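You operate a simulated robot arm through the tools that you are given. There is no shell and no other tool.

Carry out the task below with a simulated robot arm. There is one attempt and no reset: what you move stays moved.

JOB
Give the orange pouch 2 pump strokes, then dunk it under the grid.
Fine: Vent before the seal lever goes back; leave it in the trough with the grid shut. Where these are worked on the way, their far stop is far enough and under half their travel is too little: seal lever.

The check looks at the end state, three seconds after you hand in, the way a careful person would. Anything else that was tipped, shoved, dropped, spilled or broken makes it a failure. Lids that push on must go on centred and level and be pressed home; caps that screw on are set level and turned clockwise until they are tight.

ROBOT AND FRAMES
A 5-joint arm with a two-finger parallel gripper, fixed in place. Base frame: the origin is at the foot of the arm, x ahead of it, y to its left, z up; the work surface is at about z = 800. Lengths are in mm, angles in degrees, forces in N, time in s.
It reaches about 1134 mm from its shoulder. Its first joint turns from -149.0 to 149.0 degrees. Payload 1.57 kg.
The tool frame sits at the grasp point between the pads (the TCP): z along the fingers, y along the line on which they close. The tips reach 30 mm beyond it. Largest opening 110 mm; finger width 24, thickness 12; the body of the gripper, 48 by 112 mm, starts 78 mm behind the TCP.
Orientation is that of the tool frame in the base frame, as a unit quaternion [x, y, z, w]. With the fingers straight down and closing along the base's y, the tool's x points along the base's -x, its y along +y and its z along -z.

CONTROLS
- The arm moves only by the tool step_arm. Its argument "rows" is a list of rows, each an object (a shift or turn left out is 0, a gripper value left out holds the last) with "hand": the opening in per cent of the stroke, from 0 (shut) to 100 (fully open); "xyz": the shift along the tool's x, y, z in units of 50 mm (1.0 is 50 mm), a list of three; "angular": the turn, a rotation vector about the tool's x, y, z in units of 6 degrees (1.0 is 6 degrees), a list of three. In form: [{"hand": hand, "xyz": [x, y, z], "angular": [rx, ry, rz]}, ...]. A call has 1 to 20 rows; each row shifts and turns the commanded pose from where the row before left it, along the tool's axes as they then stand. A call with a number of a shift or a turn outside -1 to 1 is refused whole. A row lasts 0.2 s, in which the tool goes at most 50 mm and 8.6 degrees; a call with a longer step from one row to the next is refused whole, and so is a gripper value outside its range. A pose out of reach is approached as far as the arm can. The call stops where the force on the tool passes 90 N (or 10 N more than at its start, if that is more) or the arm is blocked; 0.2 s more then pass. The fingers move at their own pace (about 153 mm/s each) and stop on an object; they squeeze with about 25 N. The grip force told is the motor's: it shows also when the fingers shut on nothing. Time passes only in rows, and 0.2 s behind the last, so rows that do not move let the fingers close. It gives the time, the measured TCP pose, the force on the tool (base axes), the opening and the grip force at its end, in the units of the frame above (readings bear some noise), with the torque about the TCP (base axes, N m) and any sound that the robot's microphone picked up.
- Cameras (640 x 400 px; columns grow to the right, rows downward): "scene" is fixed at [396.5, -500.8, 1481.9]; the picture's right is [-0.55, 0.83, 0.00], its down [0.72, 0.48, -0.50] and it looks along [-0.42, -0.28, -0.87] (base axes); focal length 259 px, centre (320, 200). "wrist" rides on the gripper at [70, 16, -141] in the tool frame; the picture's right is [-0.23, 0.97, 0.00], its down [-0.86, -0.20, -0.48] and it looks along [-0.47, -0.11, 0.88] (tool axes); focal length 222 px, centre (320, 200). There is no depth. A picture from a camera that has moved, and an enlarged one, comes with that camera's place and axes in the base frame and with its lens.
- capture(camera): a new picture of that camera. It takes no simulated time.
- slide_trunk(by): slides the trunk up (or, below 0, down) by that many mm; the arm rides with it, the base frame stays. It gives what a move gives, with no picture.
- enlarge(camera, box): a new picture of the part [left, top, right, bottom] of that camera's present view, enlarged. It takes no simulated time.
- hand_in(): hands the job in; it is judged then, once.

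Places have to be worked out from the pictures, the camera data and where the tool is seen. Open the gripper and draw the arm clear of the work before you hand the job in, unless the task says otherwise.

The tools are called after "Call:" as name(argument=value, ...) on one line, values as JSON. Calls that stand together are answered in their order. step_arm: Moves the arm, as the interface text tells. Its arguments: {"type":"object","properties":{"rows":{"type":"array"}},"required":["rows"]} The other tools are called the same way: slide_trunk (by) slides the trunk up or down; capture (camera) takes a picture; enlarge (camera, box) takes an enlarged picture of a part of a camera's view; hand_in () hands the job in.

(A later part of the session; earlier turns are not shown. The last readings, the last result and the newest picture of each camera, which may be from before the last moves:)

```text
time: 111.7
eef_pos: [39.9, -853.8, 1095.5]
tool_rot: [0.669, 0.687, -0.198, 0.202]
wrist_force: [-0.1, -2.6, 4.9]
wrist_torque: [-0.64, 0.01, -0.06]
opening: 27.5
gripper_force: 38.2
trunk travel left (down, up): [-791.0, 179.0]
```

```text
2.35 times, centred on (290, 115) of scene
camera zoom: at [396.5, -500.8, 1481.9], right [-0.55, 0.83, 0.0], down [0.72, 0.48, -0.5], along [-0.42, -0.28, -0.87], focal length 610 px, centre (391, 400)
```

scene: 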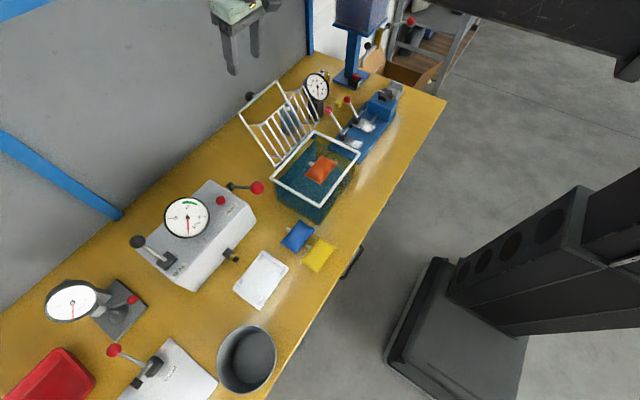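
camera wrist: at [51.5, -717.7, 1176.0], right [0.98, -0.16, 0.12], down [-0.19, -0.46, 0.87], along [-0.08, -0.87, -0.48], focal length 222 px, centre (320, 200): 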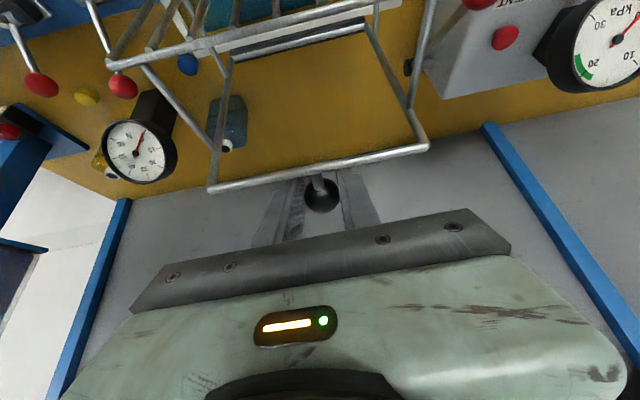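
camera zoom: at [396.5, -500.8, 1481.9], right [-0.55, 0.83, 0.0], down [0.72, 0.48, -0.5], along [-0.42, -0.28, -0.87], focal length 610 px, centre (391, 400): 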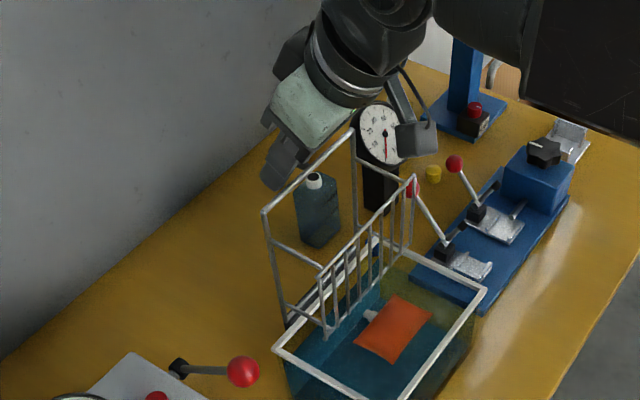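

The frame is upright now and tracking well. I continue swinging it forward and down.

Call:
step_arm(rows=[{"xyz": [0.314, 0.014, -0.221], "angular": [0, -0.05, 0]}, {"xyz": [0.332, 0.014, -0.187], "angular": [0, 0.1, 0]}, {"xyz": [0.348, 0.014, -0.15], "angular": [0, 0.233, 0]}, {"xyz": [0.362, 0.014, -0.102], "angular": [0, 0.417, 0]}, {"xyz": [0.368, 0.014, -0.045], "angular": [0, 0.617, 0]}])

Call:
capture(camera="wrist")

Call:
enlarge(camera="scene", box=[210, 30, 370, 200])

```text
time: 112.9
eef_pos: [39.8, -762.7, 1080.6]
tool_rot: [0.681, 0.7, -0.15, 0.156]
wrist_force: [-8.5, -3.9, 3.7]
wrist_torque: [-1.3, -0.35, -1.03]
opening: 25.5
gripper_force: 36.8
trunk travel left (down, up): [-791.0, 179.0]
```

```text
taken
camera wrist: at [51.9, -639.1, 1178.0], right [0.98, -0.18, 0.1], down [-0.19, -0.58, 0.79], along [-0.09, -0.8, -0.6], focal length 222 px, centre (320, 200)
```

wrist: 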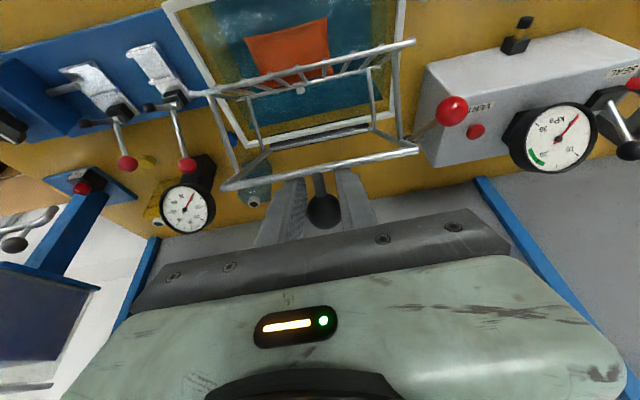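

```text
2.35 times, centred on (290, 115) of scene
camera zoom: at [396.5, -500.8, 1481.9], right [-0.55, 0.83, 0.0], down [0.72, 0.48, -0.5], along [-0.42, -0.28, -0.87], focal length 610 px, centre (391, 400)
```

zoom: 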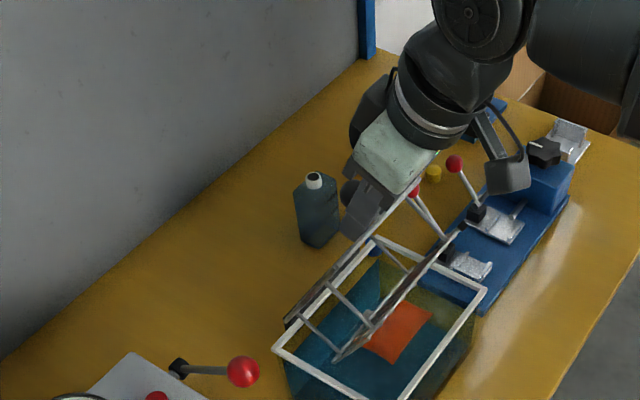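

The knob has slid toward the pad edge, but the stub and bar keep the grid moving with the fingers; it's now about 50° past its rest position. I continue forward and down.

Call:
step_arm(rows=[{"xyz": [0.37, 0.014, 0.02], "angular": [0, 0.933, 0]}, {"xyz": [0.176, 0.007, 0.046], "angular": [0, 0.683, 0]}])

Call:
capture(camera="wrist")

Call:
enlarge(camera="scene", box=[210, 30, 370, 200])

```text
time: 113.5
eef_pos: [40.1, -738.8, 1066.5]
tool_rot: [0.691, 0.711, -0.093, 0.095]
wrist_force: [-9.9, -5.9, 2.4]
wrist_torque: [-1.42, -0.08, -0.4]
opening: 27.8
gripper_force: 37.8
trunk travel left (down, up): [-791.0, 179.0]
```

```text
taken
camera wrist: at [52.3, -633.7, 1183.2], right [0.98, -0.19, 0.06], down [-0.18, -0.7, 0.69], along [-0.09, -0.68, -0.72], focal length 222 px, centre (320, 200)
```

wrist: 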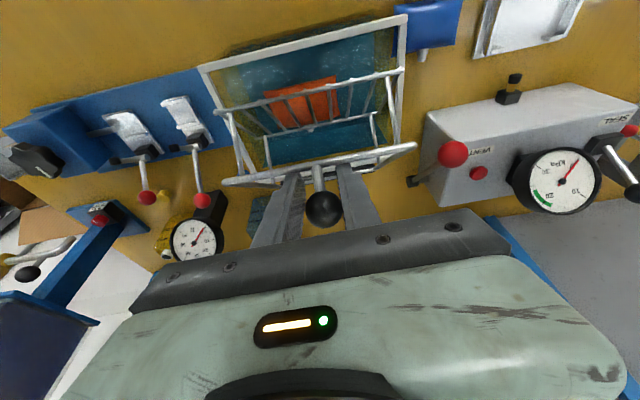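

```text
2.35 times, centred on (290, 115) of scene
camera zoom: at [396.5, -500.8, 1481.9], right [-0.55, 0.83, 0.0], down [0.72, 0.48, -0.5], along [-0.42, -0.28, -0.87], focal length 610 px, centre (391, 400)
```

zoom: 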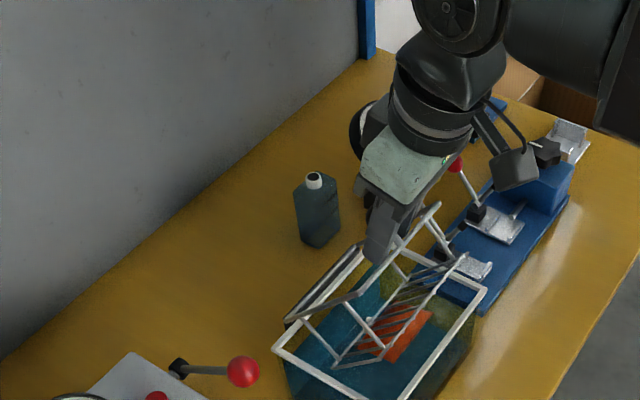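

The grid is at about 52° and still held near the knob. I bring the tool upright while moving forward, then start alternating trunk-down and forward steps along the arc.

Call:
step_arm(rows=[{"xyz": [0.139, 0.005, 0.056], "angular": [0, 0.833, 0]}, {"xyz": [0.128, 0.005, 0.032], "angular": [0, 0.833, 0]}, {"xyz": [0.12, 0.005, 0.008], "angular": [0, 0.833, 0]}])

Call:
slide_trunk(by=-14)

Call:
capture(camera="wrist")

Call:
enlarge(camera="scene", box=[210, 30, 370, 200])

```text
time: 114.3
eef_pos: [40.0, -726.6, 1055.3]
tool_rot: [0.697, 0.717, -0.004, 0.003]
wrist_force: [-10.6, -24.3, -14.3]
wrist_torque: [-1.92, 0.1, -0.59]
opening: 27.8
gripper_force: 37.8
trunk travel left (down, up): [-791.0, 179.0]
```

```text
time: 114.9
eef_pos: [40.8, -716.8, 1043.7]
tool_rot: [0.697, 0.717, 0.0, 0.0]
wrist_force: [-12.1, 12.8, 4.4]
wrist_torque: [0.47, -0.04, -0.02]
opening: 27.6
gripper_force: 38.2
trunk travel left (down, up): [-777.0, 193.0]
```

```text
taken
camera wrist: at [53.5, -646.7, 1185.3], right [0.98, -0.2, 0.0], down [-0.18, -0.86, 0.48], along [-0.09, -0.47, -0.88], focal length 222 px, centre (320, 200)
```

wrist: 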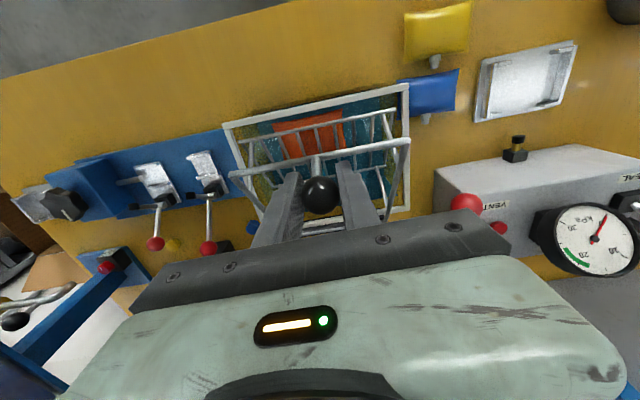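

```text
2.35 times, centred on (290, 115) of scene
camera zoom: at [396.5, -500.8, 1481.9], right [-0.55, 0.83, 0.0], down [0.72, 0.48, -0.5], along [-0.42, -0.28, -0.87], focal length 610 px, centre (391, 400)
```

zoom: 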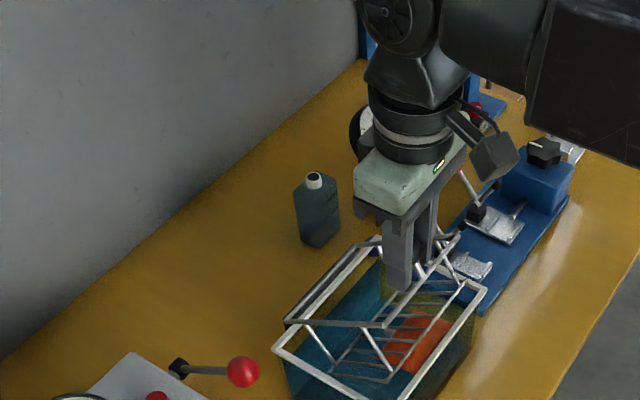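

The grid is following nicely (about 40°). I continue with small alternating steps.

Call:
step_arm(rows=[{"xyz": [0.22, -0.03, 0]}])

Call:
slide_trunk(by=-18)

Call:
step_arm(rows=[{"xyz": [0.24, 0, 0]}])

Call:
slide_trunk(by=-20)

Call:
capture(camera="wrist")

Call:
enlarge(camera="scene", box=[210, 30, 370, 200])

```text
time: 115.3
eef_pos: [40.6, -714.9, 1040.6]
tool_rot: [0.697, 0.717, -0.004, 0.004]
wrist_force: [-2.6, -23.5, -9.6]
wrist_torque: [-1.95, 0.04, -0.57]
opening: 27.5
gripper_force: 38.1
trunk travel left (down, up): [-777.0, 193.0]
```

```text
time: 116.0
eef_pos: [40.1, -706.2, 1026.6]
tool_rot: [0.696, 0.718, 0.0, 0.001]
wrist_force: [2.5, 18.2, 3.5]
wrist_torque: [0.8, -0.02, 0.01]
opening: 27.8
gripper_force: 38.0
trunk travel left (down, up): [-759.0, 211.0]
```

```text
time: 116.4
eef_pos: [39.7, -704.0, 1023.2]
tool_rot: [0.698, 0.717, -0.005, 0.005]
wrist_force: [4.4, -29.2, -7.9]
wrist_torque: [-2.17, 0.09, -0.62]
opening: 27.8
gripper_force: 37.5
trunk travel left (down, up): [-759.0, 211.0]
```

```text
time: 117.0
eef_pos: [40.3, -696.3, 1005.6]
tool_rot: [0.696, 0.718, 0.0, 0.001]
wrist_force: [6.8, -0.5, -2.9]
wrist_torque: [0.08, -0.19, -0.19]
opening: 27.5
gripper_force: 37.9
trunk travel left (down, up): [-739.0, 231.0]
```

```text
taken
camera wrist: at [53.7, -625.7, 1145.9], right [0.98, -0.2, 0.0], down [-0.17, -0.86, 0.48], along [-0.09, -0.47, -0.88], focal length 222 px, centre (320, 200)
```

wrist: 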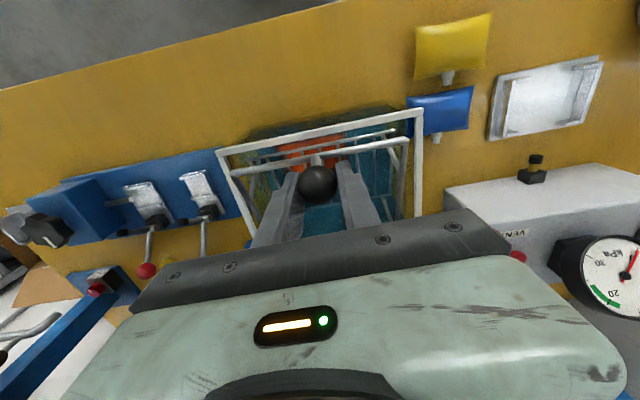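

```text
2.35 times, centred on (290, 115) of scene
camera zoom: at [396.5, -500.8, 1481.9], right [-0.55, 0.83, 0.0], down [0.72, 0.48, -0.5], along [-0.42, -0.28, -0.87], focal length 610 px, centre (391, 400)
```

zoom: 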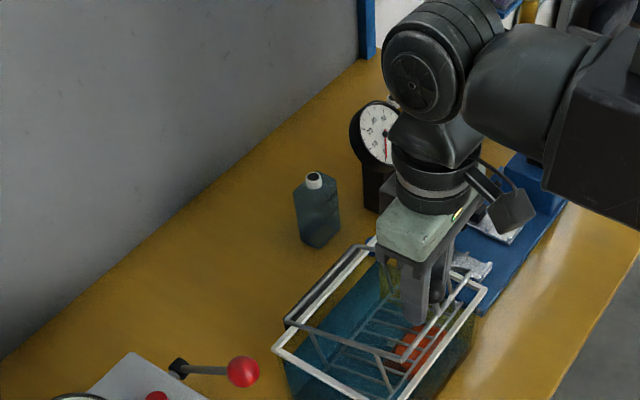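

It's nearly down (about 26°). The fingertips are now behind the top bar, so I'll let go here, rise, and finish by pressing the knob from above.

Call:
step_arm(rows=[{"hand": 45}, {"hand": 45}, {"hand": 45}])

Call:
capture(camera="wrist")

Call:
enlarge(camera="scene", box=[210, 30, 370, 200])

```text
time: 117.8
eef_pos: [39.5, -696.8, 1005.4]
tool_rot: [0.697, 0.717, -0.001, 0.001]
wrist_force: [0.2, 0.1, -0.5]
wrist_torque: [0.02, 0.04, -0.05]
opening: 49.6
gripper_force: 0.1
trunk travel left (down, up): [-739.0, 231.0]
```

```text
taken
camera wrist: at [52.9, -626.2, 1145.9], right [0.98, -0.2, 0.0], down [-0.17, -0.86, 0.48], along [-0.09, -0.47, -0.88], focal length 222 px, centre (320, 200)
```

wrist: 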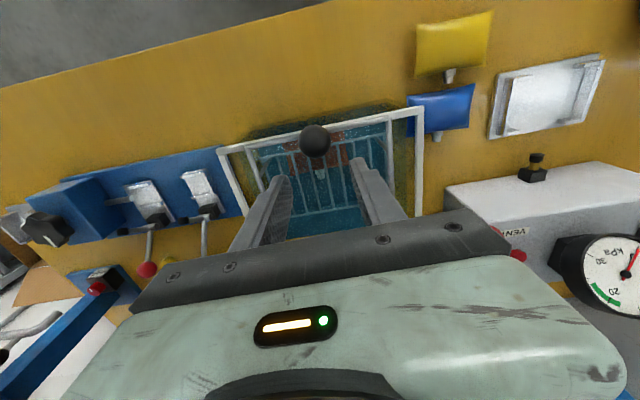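

```text
2.35 times, centred on (290, 115) of scene
camera zoom: at [396.5, -500.8, 1481.9], right [-0.55, 0.83, 0.0], down [0.72, 0.48, -0.5], along [-0.42, -0.28, -0.87], focal length 610 px, centre (391, 400)
```

zoom: 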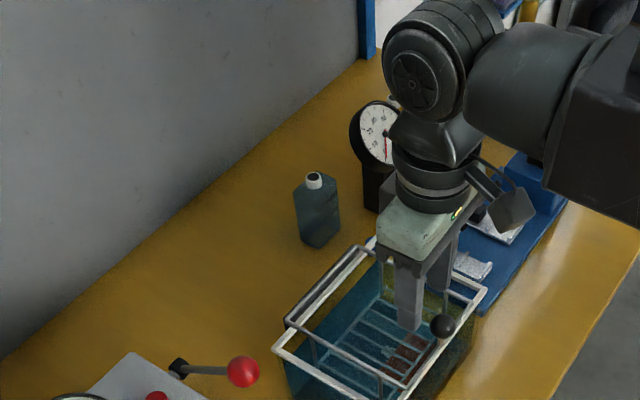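

The grid swung down by itself, and the pouch is now under the panel and under water. I rise and examine whether it is fully shut.

Call:
slide_trunk(by=100)

Call:
step_arm(rows=[{"hand": 0, "xyz": [0.8, 0, 0]}, {"xyz": [0.8, 0, 0]}, {}])

Call:
enlarge(camera="scene", box=[255, 115, 375, 225])

Call:
enlarge(camera="wrist", box=[200, 60, 440, 240])

```text
time: 119.2
eef_pos: [40.1, -698.1, 1105.6]
tool_rot: [0.696, 0.718, -0.002, 0.003]
wrist_force: [-0.2, -0.1, 0.0]
wrist_torque: [0.01, 0.01, 0.0]
opening: 49.2
gripper_force: 0.0
trunk travel left (down, up): [-839.0, 131.0]
```

```text
time: 120.0
eef_pos: [36.8, -618.2, 1106.9]
tool_rot: [0.697, 0.717, -0.002, 0.001]
wrist_force: [-0.6, 0.0, 0.3]
wrist_torque: [0.03, 0.0, 0.0]
opening: 0.0
gripper_force: 21.4
trunk travel left (down, up): [-839.0, 131.0]
```

```text
3.64 times, centred on (315, 170) of scene
camera zoom: at [396.5, -500.8, 1481.9], right [-0.55, 0.83, 0.0], down [0.72, 0.48, -0.5], along [-0.42, -0.28, -0.87], focal length 943 px, centre (338, 309)
```

zoom: 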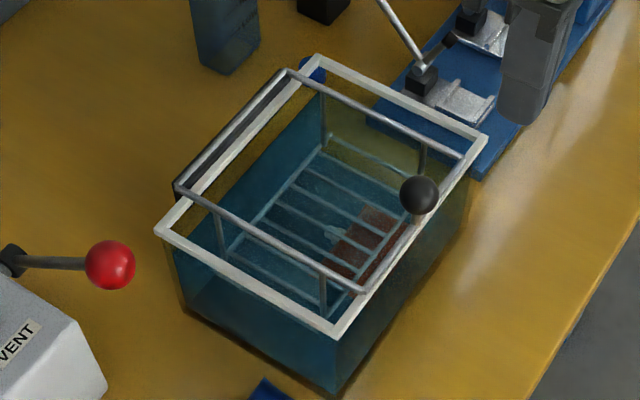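

```text
2.22 times, centred on (320, 150) of wrist
camera zoom: at [50.0, -545.6, 1245.9], right [0.98, -0.2, 0.0], down [-0.17, -0.86, 0.48], along [-0.1, -0.47, -0.88], focal length 494 px, centre (320, 311)
```

zoom: 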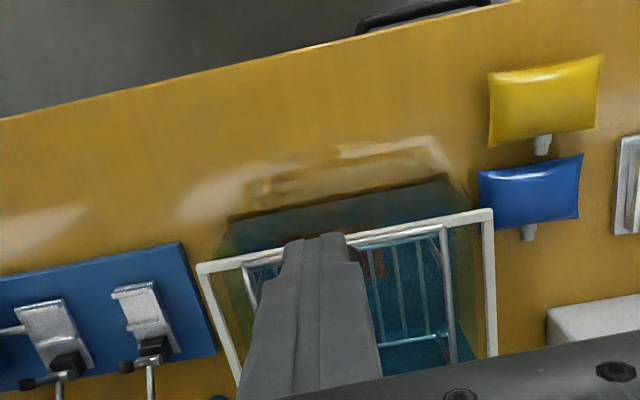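

The frame looks level with the rim (z≈922–925 all round), the pouch submerged beneath the panel. To be sure it's home I press gently on the knob, near (39,−673, top 972).

Call:
step_arm(rows=[{"xyz": [-0.55, 0.04, 0]}, {"xyz": [-0.55, 0.0, 0]}, {}])

Call:
slide_trunk(by=-92)

Call:
enlarge(camera="scene", box=[255, 95, 375, 205])

```text
time: 120.8
eef_pos: [41.7, -673.0, 1106.0]
tool_rot: [0.697, 0.717, -0.001, 0.002]
wrist_force: [-0.7, -0.2, 0.7]
wrist_torque: [0.01, -0.02, 0.0]
opening: 0.0
gripper_force: 21.5
trunk travel left (down, up): [-839.0, 131.0]
```

```text
time: 122.0
eef_pos: [41.1, -672.8, 1014.6]
tool_rot: [0.698, 0.716, -0.002, 0.003]
wrist_force: [0.6, -0.2, 0.4]
wrist_torque: [0.01, 0.03, 0.01]
opening: 0.0
gripper_force: 21.2
trunk travel left (down, up): [-747.0, 223.0]
```

```text
3.64 times, centred on (315, 150) of scene
camera zoom: at [396.5, -500.8, 1481.9], right [-0.55, 0.83, 0.0], down [0.72, 0.48, -0.5], along [-0.42, -0.28, -0.87], focal length 943 px, centre (338, 382)
```

zoom: 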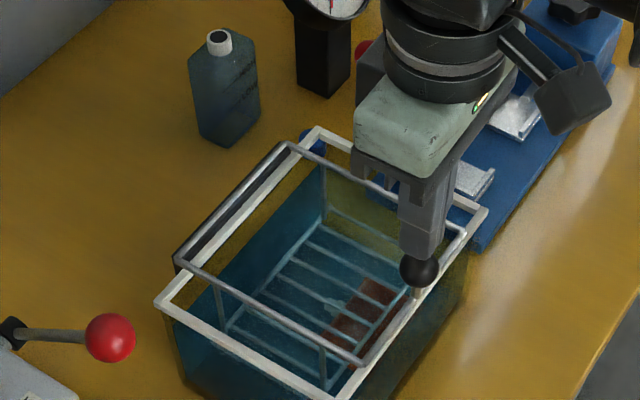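

The fingertips are just above the knob. I press down gently in small steps.

Call:
slide_trunk(by=-10)

Call:
slide_trunk(by=-5)

```text
time: 122.6
eef_pos: [41.4, -671.2, 1003.6]
tool_rot: [0.697, 0.717, -0.002, 0.001]
wrist_force: [0.0, 1.8, 6.2]
wrist_torque: [0.12, -0.01, 0.01]
opening: 0.2
gripper_force: 20.9
trunk travel left (down, up): [-737.0, 233.0]
```

```text
time: 123.2
eef_pos: [41.5, -670.3, 1004.4]
tool_rot: [0.696, 0.718, -0.005, 0.006]
wrist_force: [0.5, 2.8, 54.7]
wrist_torque: [0.08, 0.03, -0.2]
opening: 0.2
gripper_force: 21.1
trunk travel left (down, up): [-733.0, 237.0]
stopped: the force on the tool passed its limit at 92 N (the readings are from after the stop); the commanded pose is now the measured one
```

That is a hard stop: the grid is fully home. I rise and retreat. I also noticed the blue pouch may have shifted slightly around t≈51–54, so I compare it with the first picture using the same crop.

Call:
slide_trunk(by=120)

Call:
step_arm(rows=[{"xyz": [0.8, -0.6, 0]}, {"xyz": [0.6, -0.8, 0]}, {"xyz": [0, -0.9, 0]}, {}])

Call:
enlarge(camera="scene", box=[220, 200, 370, 340])

Call:
capture(camera="scene")

```text
time: 124.7
eef_pos: [42.6, -676.0, 1119.6]
tool_rot: [0.696, 0.718, -0.004, 0.004]
wrist_force: [-0.4, 0.5, 0.8]
wrist_torque: [-0.01, 0.01, -0.03]
opening: 0.0
gripper_force: 21.0
trunk travel left (down, up): [-853.0, 117.0]
```

```text
time: 125.7
eef_pos: [-75.9, -608.0, 1119.5]
tool_rot: [0.696, 0.718, -0.004, 0.004]
wrist_force: [-0.7, 0.0, 0.0]
wrist_torque: [-0.02, 0.0, -0.02]
opening: 0.0
gripper_force: 21.3
trunk travel left (down, up): [-853.0, 117.0]
```

```text
2.86 times, centred on (295, 270) of scene
camera zoom: at [396.5, -500.8, 1481.9], right [-0.55, 0.83, 0.0], down [0.72, 0.48, -0.5], along [-0.42, -0.28, -0.87], focal length 741 px, centre (391, 0)
```

zoom: 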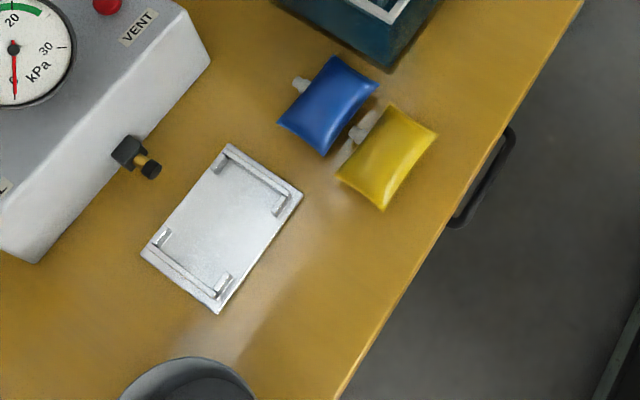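

```text
taken
```

scene: 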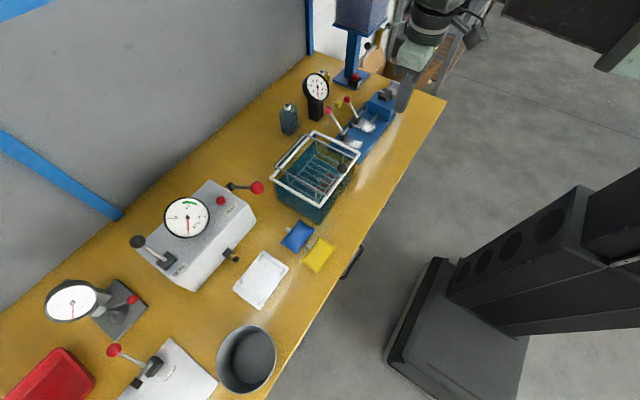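

The blue pouch did move (about 20 mm in +y, slightly turned), and the pot may have moved a few millimetres too. I take the same crops as at the start to measure both.

Call:
enlarge(camera="scene", box=[0, 260, 240, 400])

Call:
enlarge(camera="scene", box=[120, 160, 280, 300])

Call:
enlarge(camera="scene", box=[230, 60, 430, 240])

Call:
enlarge(camera="scene", box=[190, 300, 300, 400])

```text
2.67 times, centred on (120, 330) of scene
camera zoom: at [396.5, -500.8, 1481.9], right [-0.55, 0.83, 0.0], down [0.72, 0.48, -0.5], along [-0.42, -0.28, -0.87], focal length 692 px, centre (853, -147)
```

zoom: 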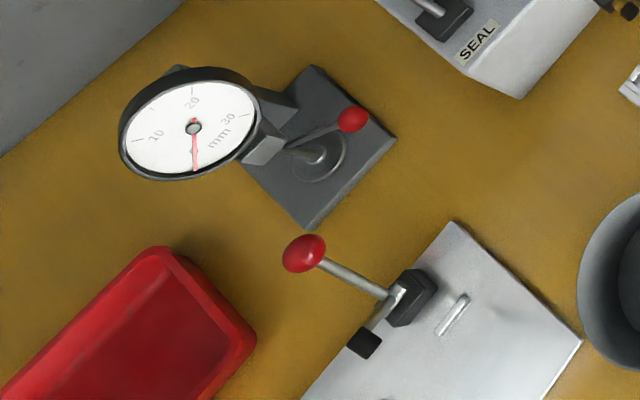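

```text
2.86 times, centred on (200, 230) of scene
camera zoom: at [396.5, -500.8, 1481.9], right [-0.55, 0.83, 0.0], down [0.72, 0.48, -0.5], along [-0.42, -0.28, -0.87], focal length 741 px, centre (663, 114)
```

zoom: 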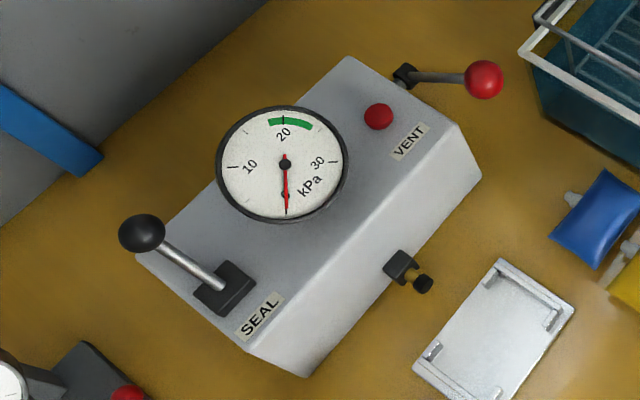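

```text
2.22 times, centred on (330, 150) of scene
camera zoom: at [396.5, -500.8, 1481.9], right [-0.55, 0.83, 0.0], down [0.72, 0.48, -0.5], along [-0.42, -0.28, -0.87], focal length 576 px, centre (298, 311)
```

zoom: 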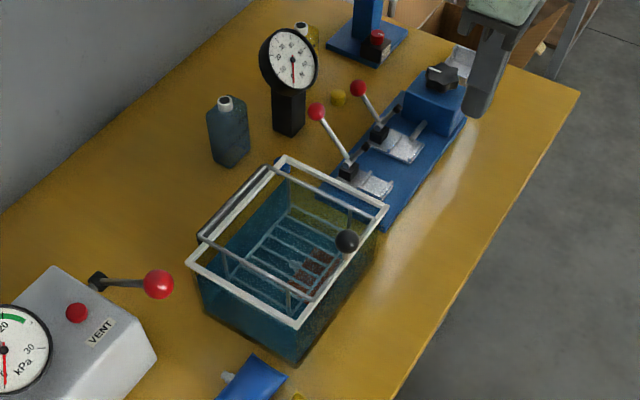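

```text
4.00 times, centred on (245, 350) of scene
camera zoom: at [396.5, -500.8, 1481.9], right [-0.55, 0.83, 0.0], down [0.72, 0.48, -0.5], along [-0.42, -0.28, -0.87], focal length 1038 px, centre (620, -400)
```

zoom: 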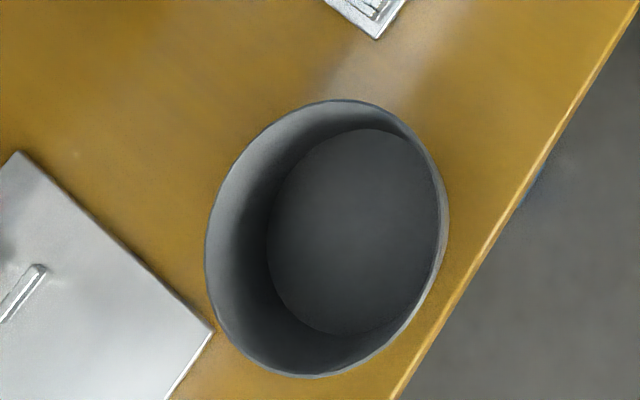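

Compared with the start, the blue pouch moved from centre (207.6,−720.6) at 7.3° to (206.8,−698.8) at −1.3°, and the pot shifted about 9 mm toward +y. Both were bumped by me, so I'll put them back, starting with the blue pouch: hand partly open (the trough wall is close), moving over it.

Call:
step_arm(rows=[{"hand": 88, "angular": [0, 0, 0.52]}, {"xyz": [-0.241, 0.8137, 0]}, {"xyz": [-0.241, 0.8137, 0]}, {"xyz": [-0.241, 0.8137, 0]}, {"xyz": [-0.241, 0.8137, 0]}, {"xyz": [-0.241, 0.8137, 0]}, {"xyz": [-0.241, 0.8137, 0]}, {"xyz": [-0.241, 0.8137, 0]}, {}])

Call:
slide_trunk(by=-185)

Call:
capture(camera="wrist")

Call:
enlarge(camera="wrist", box=[220, 60, 420, 230])

```text
time: 127.7
eef_pos: [207.7, -700.1, 1120.1]
tool_rot: [0.717, 0.697, -0.003, 0.004]
wrist_force: [0.1, -0.3, -0.2]
wrist_torque: [0.03, 0.0, 0.04]
opening: 97.0
gripper_force: 0.0
trunk travel left (down, up): [-853.0, 117.0]
```

```text
time: 129.7
eef_pos: [207.2, -700.6, 935.2]
tool_rot: [0.716, 0.698, -0.003, 0.005]
wrist_force: [-1.0, -0.4, -0.1]
wrist_torque: [-0.02, 0.0, 0.02]
opening: 96.8
gripper_force: 0.2
trunk travel left (down, up): [-668.0, 302.0]
```

```text
taken
camera wrist: at [224.1, -629.3, 1075.1], right [0.97, -0.25, 0.0], down [-0.22, -0.84, 0.49], along [-0.12, -0.47, -0.87], focal length 222 px, centre (320, 200)
```

wrist: 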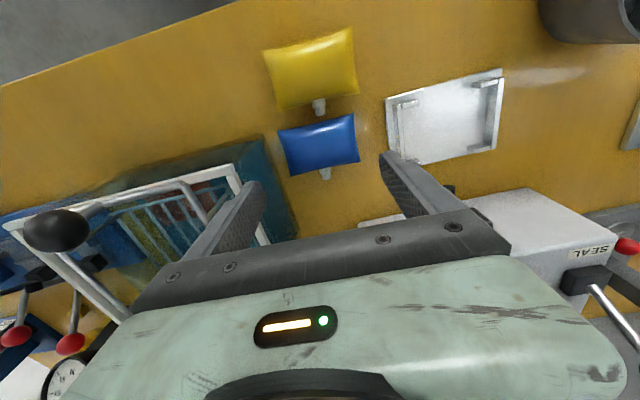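

```text
2.35 times, centred on (320, 145) of wrist
camera zoom: at [224.1, -629.3, 1075.1], right [0.97, -0.25, 0.0], down [-0.22, -0.84, 0.49], along [-0.12, -0.47, -0.87], focal length 523 px, centre (320, 329)
```

zoom: 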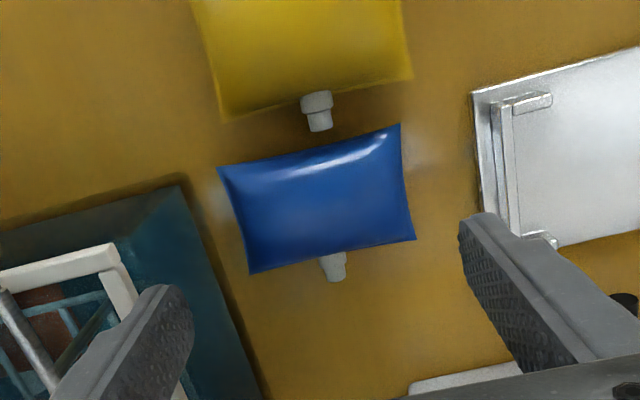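

The blue pouch is aligned between the fingers, with about 4 mm clearance to the trough rim on the left. I lower and grip it.

Call:
slide_trunk(by=-50)

Call:
slide_trunk(by=-28.5)

Call:
step_arm(rows=[{"hand": 0}, {"hand": 0}, {"hand": 0}])

Call:
slide_trunk(by=40)

Call:
enlarge(camera="wrist", box=[220, 60, 420, 230])

```text
time: 130.2
eef_pos: [204.9, -698.5, 912.3]
tool_rot: [0.716, 0.698, -0.01, 0.002]
wrist_force: [1.8, 10.4, 21.4]
wrist_torque: [0.23, 1.34, -0.69]
opening: 95.7
gripper_force: 0.0
trunk travel left (down, up): [-644.0, 326.0]
stopped: the force on the tool passed its limit at 141 N (the readings are from after the stop); the commanded pose is now the measured one
```

```text
time: 130.6
eef_pos: [203.8, -699.2, 912.4]
tool_rot: [0.713, 0.701, -0.014, 0.001]
wrist_force: [5.1, 6.5, 64.4]
wrist_torque: [0.97, 3.79, -0.4]
opening: 92.9
gripper_force: 0.0
trunk travel left (down, up): [-641.0, 329.0]
stopped: the force on the tool passed its limit at 125 N (the readings are from after the stop); the commanded pose is now the measured one
```

```text
time: 131.4
eef_pos: [204.7, -703.1, 907.5]
tool_rot: [0.714, 0.7, -0.012, 0.002]
wrist_force: [-0.1, 0.2, -0.2]
wrist_torque: [0.0, -0.06, 0.01]
opening: 0.1
gripper_force: 21.0
trunk travel left (down, up): [-641.0, 329.0]
```

```text
time: 132.2
eef_pos: [204.5, -703.6, 947.4]
tool_rot: [0.715, 0.699, -0.012, 0.001]
wrist_force: [0.5, -0.3, -0.4]
wrist_torque: [0.0, 0.02, -0.02]
opening: 0.1
gripper_force: 21.4
trunk travel left (down, up): [-681.0, 289.0]
```

```text
2.35 times, centred on (320, 145) of wrist
camera zoom: at [223.1, -630.8, 1086.8], right [0.97, -0.25, -0.01], down [-0.21, -0.84, 0.5], along [-0.13, -0.48, -0.87], focal length 523 px, centre (320, 329)
```

zoom: 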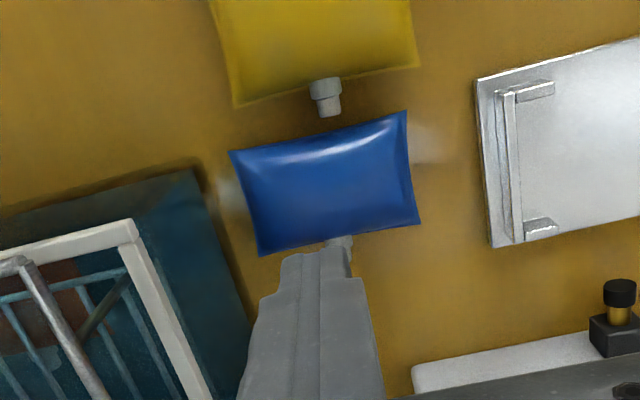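

The left finger landed on the trough rim (stopped by force), and the hand then closed on nothing above the pouch. I check that the trough, grid and pouches are undisturbed.

Call:
enlarge(camera="scene", box=[230, 60, 430, 240])

Call:
capture(camera="scene")

```text
2.22 times, centred on (330, 150) of scene
camera zoom: at [396.5, -500.8, 1481.9], right [-0.55, 0.83, 0.0], down [0.72, 0.48, -0.5], along [-0.42, -0.28, -0.87], focal length 576 px, centre (298, 311)
```

zoom: 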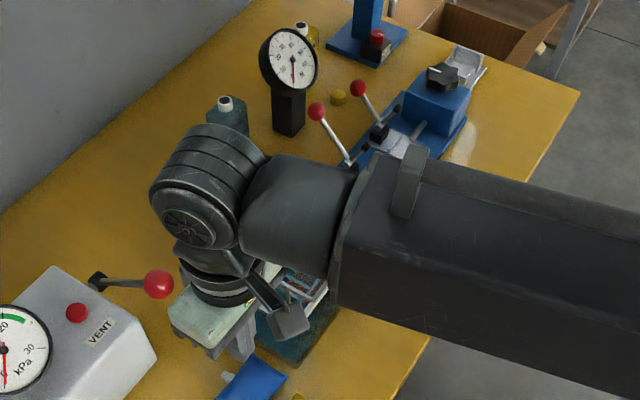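

```text
taken
```

scene: 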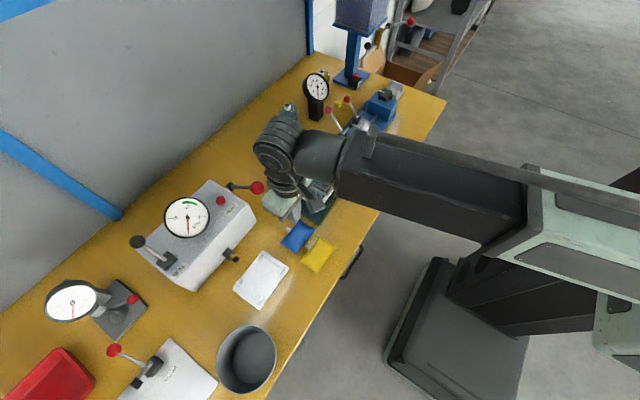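

Nothing visibly moved, but there isn't room for a finger at that end. Instead I'll grip the blue pouch across its short sides, left of its port: correct the small tilt, spin 90° and shift to about (182,−698).

Call:
step_arm(rows=[{"angular": [-0.147, 0.176, 0]}, {"angular": [0, 0, 0.942]}, {"angular": [0, 0, 0.942]}, {"angular": [0, 0, 0.942]}, {"angular": [0, 0, 0.942]}, {"angular": [0, 0, 0.942]}, {"angular": [0, 0, 0.942]}, {"angular": [0, 0, 0.942]}, {"angular": [0, 0, 0.942]}, {"angular": [0, 0, 0.942]}, {"angular": [0, 0, 0.942]}, {"angular": [0, 0, 0.942]}, {"angular": [0, 0, 0.942]}, {"angular": [0, 0, 0.942]}, {"angular": [0, 0, 0.942]}, {"angular": [0, 0, 0.942]}, {"angular": [0, 0, 0.942]}, {"hand": 57, "xyz": [-0.453, -0.092, 0]}, {}])

Call:
capture(camera="wrist")

Call:
enlarge(camera="wrist", box=[220, 70, 420, 220])

```text
time: 136.2
eef_pos: [181.3, -698.2, 949.3]
tool_rot: [1.0, -0.014, 0.0, 0.0]
wrist_force: [-0.4, 0.3, 0.1]
wrist_torque: [0.02, -0.01, 0.0]
opening: 62.8
gripper_force: 0.1
trunk travel left (down, up): [-681.0, 289.0]
```

```text
taken
camera wrist: at [249.4, -716.0, 1088.5], right [-0.25, -0.97, 0.0], down [-0.85, 0.22, 0.48], along [-0.46, 0.12, -0.88], focal length 222 px, centre (320, 200)
```

wrist: 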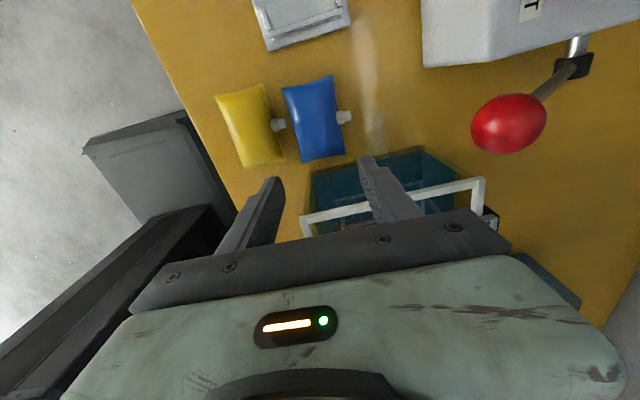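

```text
2.67 times, centred on (320, 145) of wrist
camera zoom: at [249.4, -716.0, 1088.5], right [-0.25, -0.97, 0.0], down [-0.85, 0.22, 0.48], along [-0.46, 0.12, -0.88], focal length 592 px, centre (320, 347)
```

zoom: 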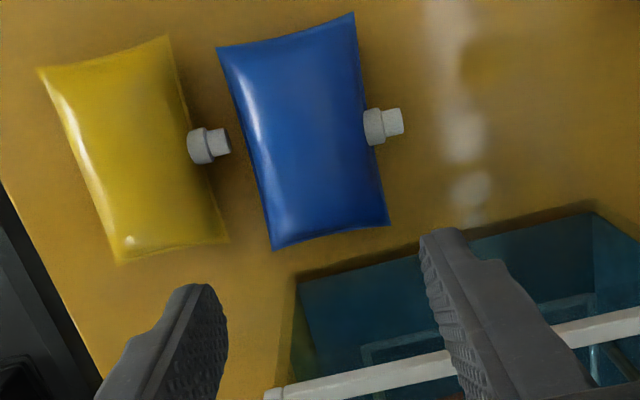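

The fingers straddle the blue pouch left of its port, with about 3–4 mm clearance each side. I make a tiny y correction and lower in steps.

Call:
step_arm(rows=[{"xyz": [0, 0.016, 0]}])

Call:
slide_trunk(by=-65)

Call:
enlarge(camera="wrist", box=[220, 70, 420, 220])

```text
time: 136.6
eef_pos: [182.3, -700.6, 947.6]
tool_rot: [1.0, -0.014, 0.001, 0.0]
wrist_force: [0.6, -0.7, 0.1]
wrist_torque: [0.0, 0.01, 0.03]
opening: 62.7
gripper_force: 0.0
trunk travel left (down, up): [-681.0, 289.0]
```

```text
time: 137.7
eef_pos: [181.9, -699.5, 883.4]
tool_rot: [1.0, -0.014, 0.0, 0.001]
wrist_force: [0.7, 0.6, -0.1]
wrist_torque: [0.03, 0.0, 0.02]
opening: 62.7
gripper_force: 0.0
trunk travel left (down, up): [-616.0, 354.0]
```

```text
2.67 times, centred on (320, 145) of wrist
camera zoom: at [249.7, -716.9, 1023.4], right [-0.25, -0.97, 0.0], down [-0.85, 0.22, 0.48], along [-0.46, 0.12, -0.88], focal length 592 px, centre (320, 347)
```

zoom: 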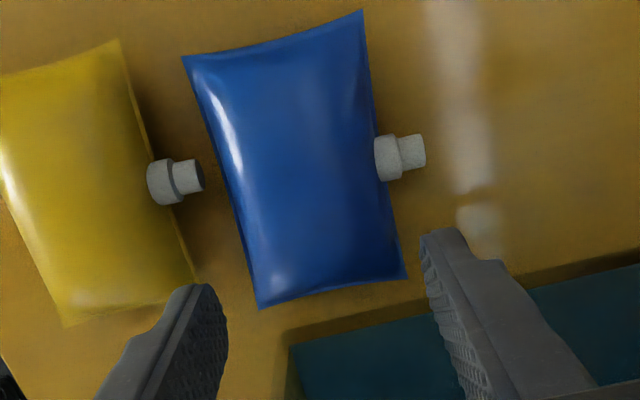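

Clear. I lower the remaining 27 mm and close gently.

Call:
slide_trunk(by=-27)

Call:
enlarge(camera="wrist", box=[220, 70, 420, 220])

```text
time: 138.4
eef_pos: [181.7, -699.8, 854.9]
tool_rot: [1.0, -0.014, 0.001, 0.001]
wrist_force: [-0.1, 1.1, 0.4]
wrist_torque: [-0.01, -0.01, 0.01]
opening: 62.4
gripper_force: 0.1
trunk travel left (down, up): [-589.0, 381.0]
```

```text
2.67 times, centred on (320, 145) of wrist
camera zoom: at [249.7, -716.9, 996.4], right [-0.25, -0.97, 0.0], down [-0.85, 0.22, 0.48], along [-0.46, 0.12, -0.88], focal length 592 px, centre (320, 347)
```

zoom: 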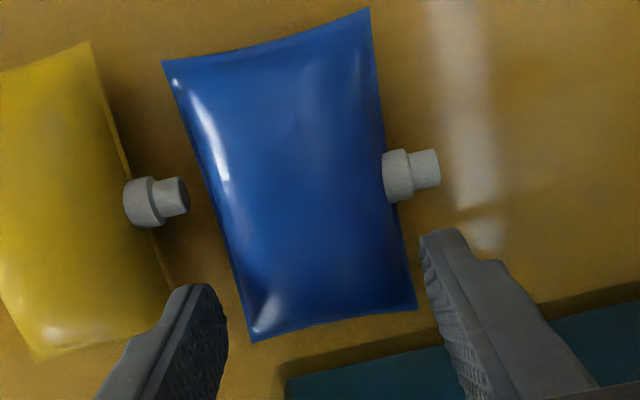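

Call:
step_arm(rows=[{"hand": 0}, {"hand": 0}, {"hand": 0}])

Call:
slide_trunk(by=25)

Call:
enlarge(camera="wrist", box=[220, 70, 420, 220])

```text
time: 139.2
eef_pos: [181.6, -699.6, 854.8]
tool_rot: [1.0, -0.014, 0.0, 0.0]
wrist_force: [0.4, 0.6, 0.4]
wrist_torque: [-0.01, 0.04, 0.01]
opening: 56.9
gripper_force: 24.5
trunk travel left (down, up): [-589.0, 381.0]
```

```text
time: 139.9
eef_pos: [182.1, -699.4, 880.5]
tool_rot: [1.0, -0.014, -0.001, 0.001]
wrist_force: [-0.7, -0.6, -1.1]
wrist_torque: [0.0, 0.0, 0.01]
opening: 57.0
gripper_force: 25.1
trunk travel left (down, up): [-614.0, 356.0]
```

```text
2.67 times, centred on (320, 145) of wrist
camera zoom: at [249.8, -716.9, 1021.4], right [-0.25, -0.97, 0.0], down [-0.85, 0.22, 0.48], along [-0.46, 0.12, -0.88], focal length 592 px, centre (320, 347)
```

zoom: 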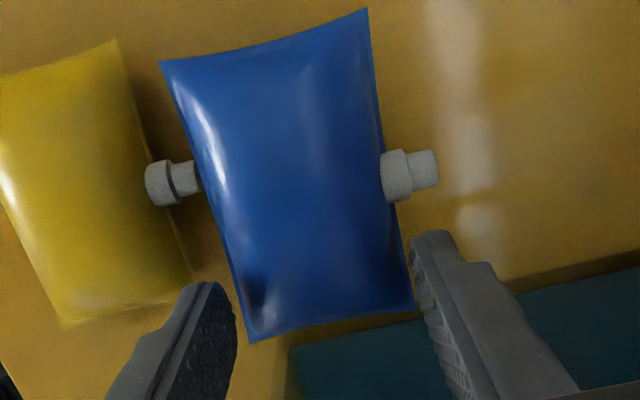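

Held firmly. I turn it +8.6° and carry it 25 mm in −y back to its original spot, then lower.

Call:
step_arm(rows=[{"xyz": [0, 0.2, 0]}, {"angular": [0, 0, -0.7165]}, {"angular": [0, 0, -0.7165]}, {"xyz": [-0.0115, 0.3, 0]}, {}])

Call:
slide_trunk(by=-24.5)

Call:
enlarge(camera="scene", box=[220, 200, 370, 340])

Call:
enlarge(camera="wrist", box=[220, 70, 420, 220])

```text
time: 141.1
eef_pos: [182.7, -723.9, 881.1]
tool_rot: [0.998, 0.063, 0.0, 0.001]
wrist_force: [0.2, -1.1, -0.6]
wrist_torque: [0.0, 0.03, -0.01]
opening: 56.7
gripper_force: 24.9
trunk travel left (down, up): [-614.0, 356.0]
```

```text
time: 141.8
eef_pos: [182.3, -724.3, 855.8]
tool_rot: [0.998, 0.061, 0.001, 0.001]
wrist_force: [-0.1, 0.4, -0.1]
wrist_torque: [0.04, -0.03, -0.01]
opening: 56.8
gripper_force: 25.0
trunk travel left (down, up): [-589.0, 381.0]
```

```text
2.86 times, centred on (295, 270) of scene
camera zoom: at [396.5, -500.8, 1481.9], right [-0.55, 0.83, 0.0], down [0.72, 0.48, -0.5], along [-0.42, -0.28, -0.87], focal length 741 px, centre (391, 0)
```

zoom: 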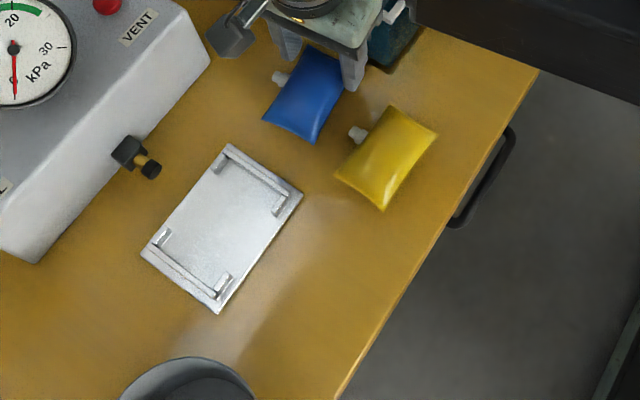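

```text
2.67 times, centred on (320, 145) of wrist
camera zoom: at [252.9, -731.3, 996.6], right [-0.11, -0.99, 0.0], down [-0.87, 0.09, 0.48], along [-0.48, 0.05, -0.88], focal length 592 px, centre (320, 347)
```

zoom: 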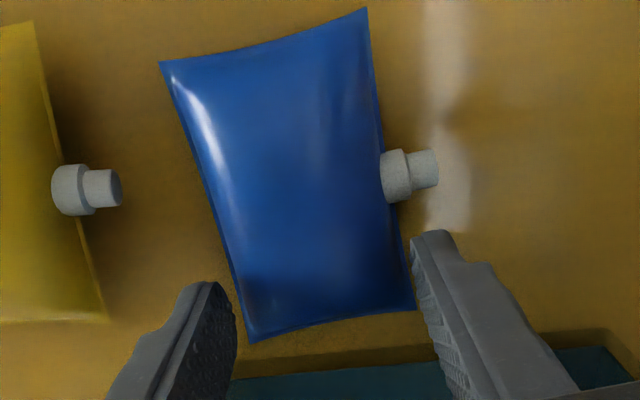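

In the same crop, the blue pouch now matches its original corners and port to within a pixel. I release and rise, then compare again.

Call:
step_arm(rows=[{"hand": 62}, {"hand": 62}, {"hand": 62}])

Call:
slide_trunk(by=200)

Call:
step_arm(rows=[{"xyz": [-0.8, -0.3, 0]}, {"xyz": [-0.8, -0.3, 0]}, {"xyz": [-0.8, -0.3, 0]}, {"xyz": [-0.8, -0.3, 0]}, {}])

Call:
enlarge(camera="scene", box=[220, 200, 370, 340])

Call:
enlarge(camera="scene", box=[230, 60, 430, 240])

```text
time: 142.6
eef_pos: [182.0, -724.4, 856.4]
tool_rot: [0.998, 0.06, 0.0, 0.002]
wrist_force: [-0.3, 0.5, 1.0]
wrist_torque: [0.01, 0.01, -0.01]
opening: 68.4
gripper_force: 0.2
trunk travel left (down, up): [-589.0, 381.0]
```

```text
time: 144.8
eef_pos: [183.0, -725.8, 1055.6]
tool_rot: [0.998, 0.061, 0.001, 0.001]
wrist_force: [-0.7, 0.8, -0.1]
wrist_torque: [-0.02, 0.02, 0.03]
opening: 68.2
gripper_force: 0.0
trunk travel left (down, up): [-789.0, 181.0]
```

```text
time: 146.0
eef_pos: [15.4, -683.7, 1055.8]
tool_rot: [0.998, 0.062, -0.001, 0.001]
wrist_force: [0.0, 0.9, -1.4]
wrist_torque: [-0.01, -0.02, -0.01]
opening: 68.4
gripper_force: 0.0
trunk travel left (down, up): [-789.0, 181.0]
```

```text
2.86 times, centred on (295, 270) of scene
camera zoom: at [396.5, -500.8, 1481.9], right [-0.55, 0.83, 0.0], down [0.72, 0.48, -0.5], along [-0.42, -0.28, -0.87], focal length 741 px, centre (391, 0)
```

zoom: 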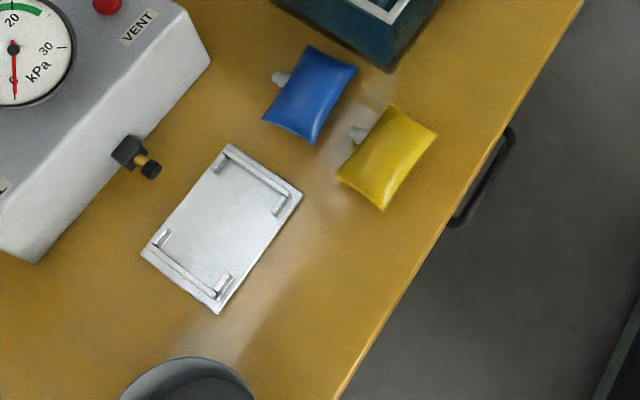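

```text
2.22 times, centred on (330, 150) of scene
camera zoom: at [396.5, -500.8, 1481.9], right [-0.55, 0.83, 0.0], down [0.72, 0.48, -0.5], along [-0.42, -0.28, -0.87], focal length 576 px, centre (298, 311)
```

zoom: 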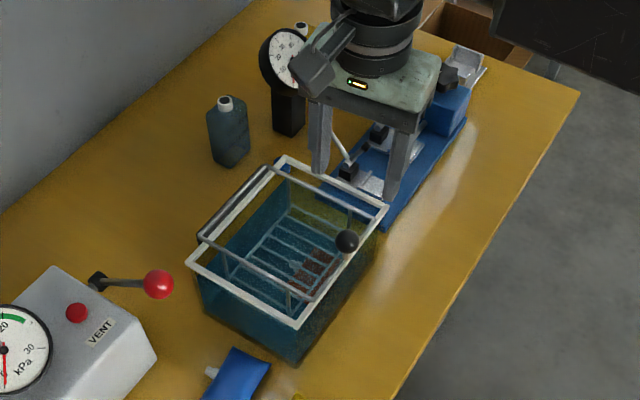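

The blue pouch, trough and grid all match the starting picture. Next the pot: I close the fingers, square up, and go to its outer (+y) side beyond the bench edge.

Call:
step_arm(rows=[{"hand": 0, "angular": [0, 0, 0.585]}, {"angular": [0, 0, 0.585]}, {"xyz": [0.79, -0.285, 0]}, {"xyz": [0.79, -0.285, 0]}, {"xyz": [0.79, -0.285, 0]}, {"xyz": [0.79, -0.285, 0]}, {"xyz": [0.79, -0.285, 0]}, {"xyz": [0.79, -0.285, 0]}, {"xyz": [0.79, -0.285, 0]}, {"xyz": [0.79, -0.285, 0]}, {"xyz": [0.79, -0.285, 0]}, {"xyz": [0.79, -0.285, 0]}, {"xyz": [0.79, -0.285, 0]}, {"xyz": [0.79, -0.285, 0]}, {}])

Call:
slide_trunk(by=-120)

Call:
capture(camera="wrist")

Call:
capture(camera="scene")

```text
time: 149.2
eef_pos: [490.3, -512.1, 1056.6]
tool_rot: [1.0, 0.0, 0.001, 0.001]
wrist_force: [-0.6, 0.4, -0.7]
wrist_torque: [0.02, 0.03, 0.0]
opening: 0.0
gripper_force: 21.4
trunk travel left (down, up): [-789.0, 181.0]
```

```text
time: 150.7
eef_pos: [490.5, -512.3, 936.1]
tool_rot: [1.0, 0.0, -0.001, 0.0]
wrist_force: [0.4, 0.3, -0.2]
wrist_torque: [0.0, -0.01, -0.01]
opening: 0.0
gripper_force: 21.1
trunk travel left (down, up): [-669.0, 301.0]
```

```text
taken
camera wrist: at [558.9, -528.6, 1076.9], right [-0.23, -0.97, 0.0], down [-0.85, 0.2, 0.48], along [-0.47, 0.11, -0.88], focal length 222 px, centre (320, 200)
```

wrist: 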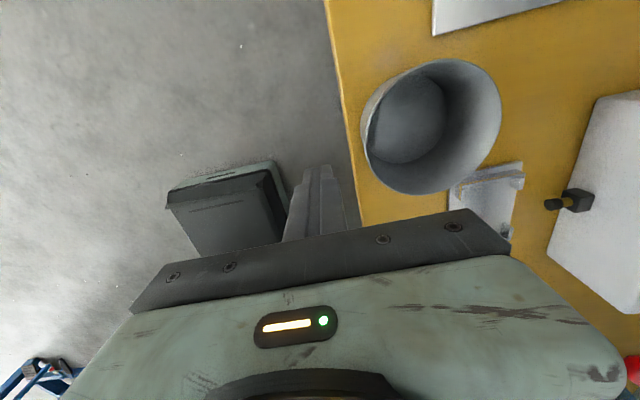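

```text
taken
```

scene: 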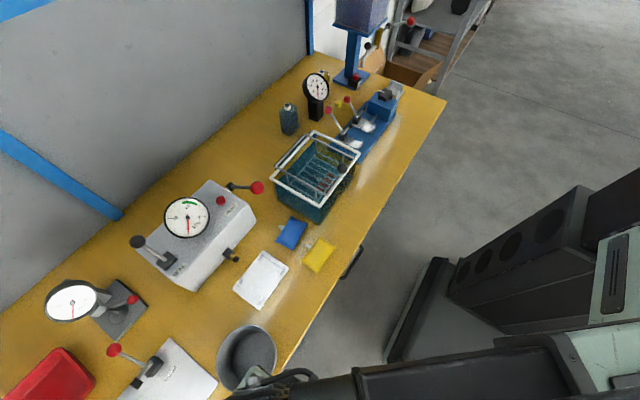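

Re-triangulated, the pot centre is about (495,−620), radius about 62, rim z≈855. I lower beside it and approach in small steps until contact.

Call:
slide_trunk(by=-83)

Call:
step_arm(rows=[{"xyz": [0.1, 0.2, 0]}, {"xyz": [0, 0.3, 0]}, {}])

Call:
capture(camera="wrist")

```text
time: 151.9
eef_pos: [490.6, -513.3, 853.0]
tool_rot: [1.0, 0.0, 0.0, 0.002]
wrist_force: [0.2, -0.4, -0.1]
wrist_torque: [0.01, 0.01, 0.01]
opening: 0.0
gripper_force: 21.2
trunk travel left (down, up): [-586.0, 384.0]
```

```text
time: 152.7
eef_pos: [495.1, -538.4, 853.1]
tool_rot: [1.0, 0.0, 0.0, 0.001]
wrist_force: [-0.4, 0.6, 0.0]
wrist_torque: [0.02, 0.0, 0.02]
opening: 0.0
gripper_force: 21.5
trunk travel left (down, up): [-586.0, 384.0]
```

```text
taken
camera wrist: at [564.4, -554.1, 993.9], right [-0.23, -0.97, 0.0], down [-0.85, 0.2, 0.48], along [-0.47, 0.11, -0.88], focal length 222 px, centre (320, 200)
```

wrist: 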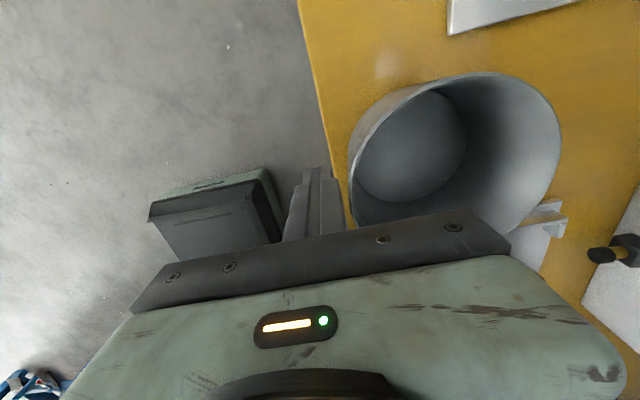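

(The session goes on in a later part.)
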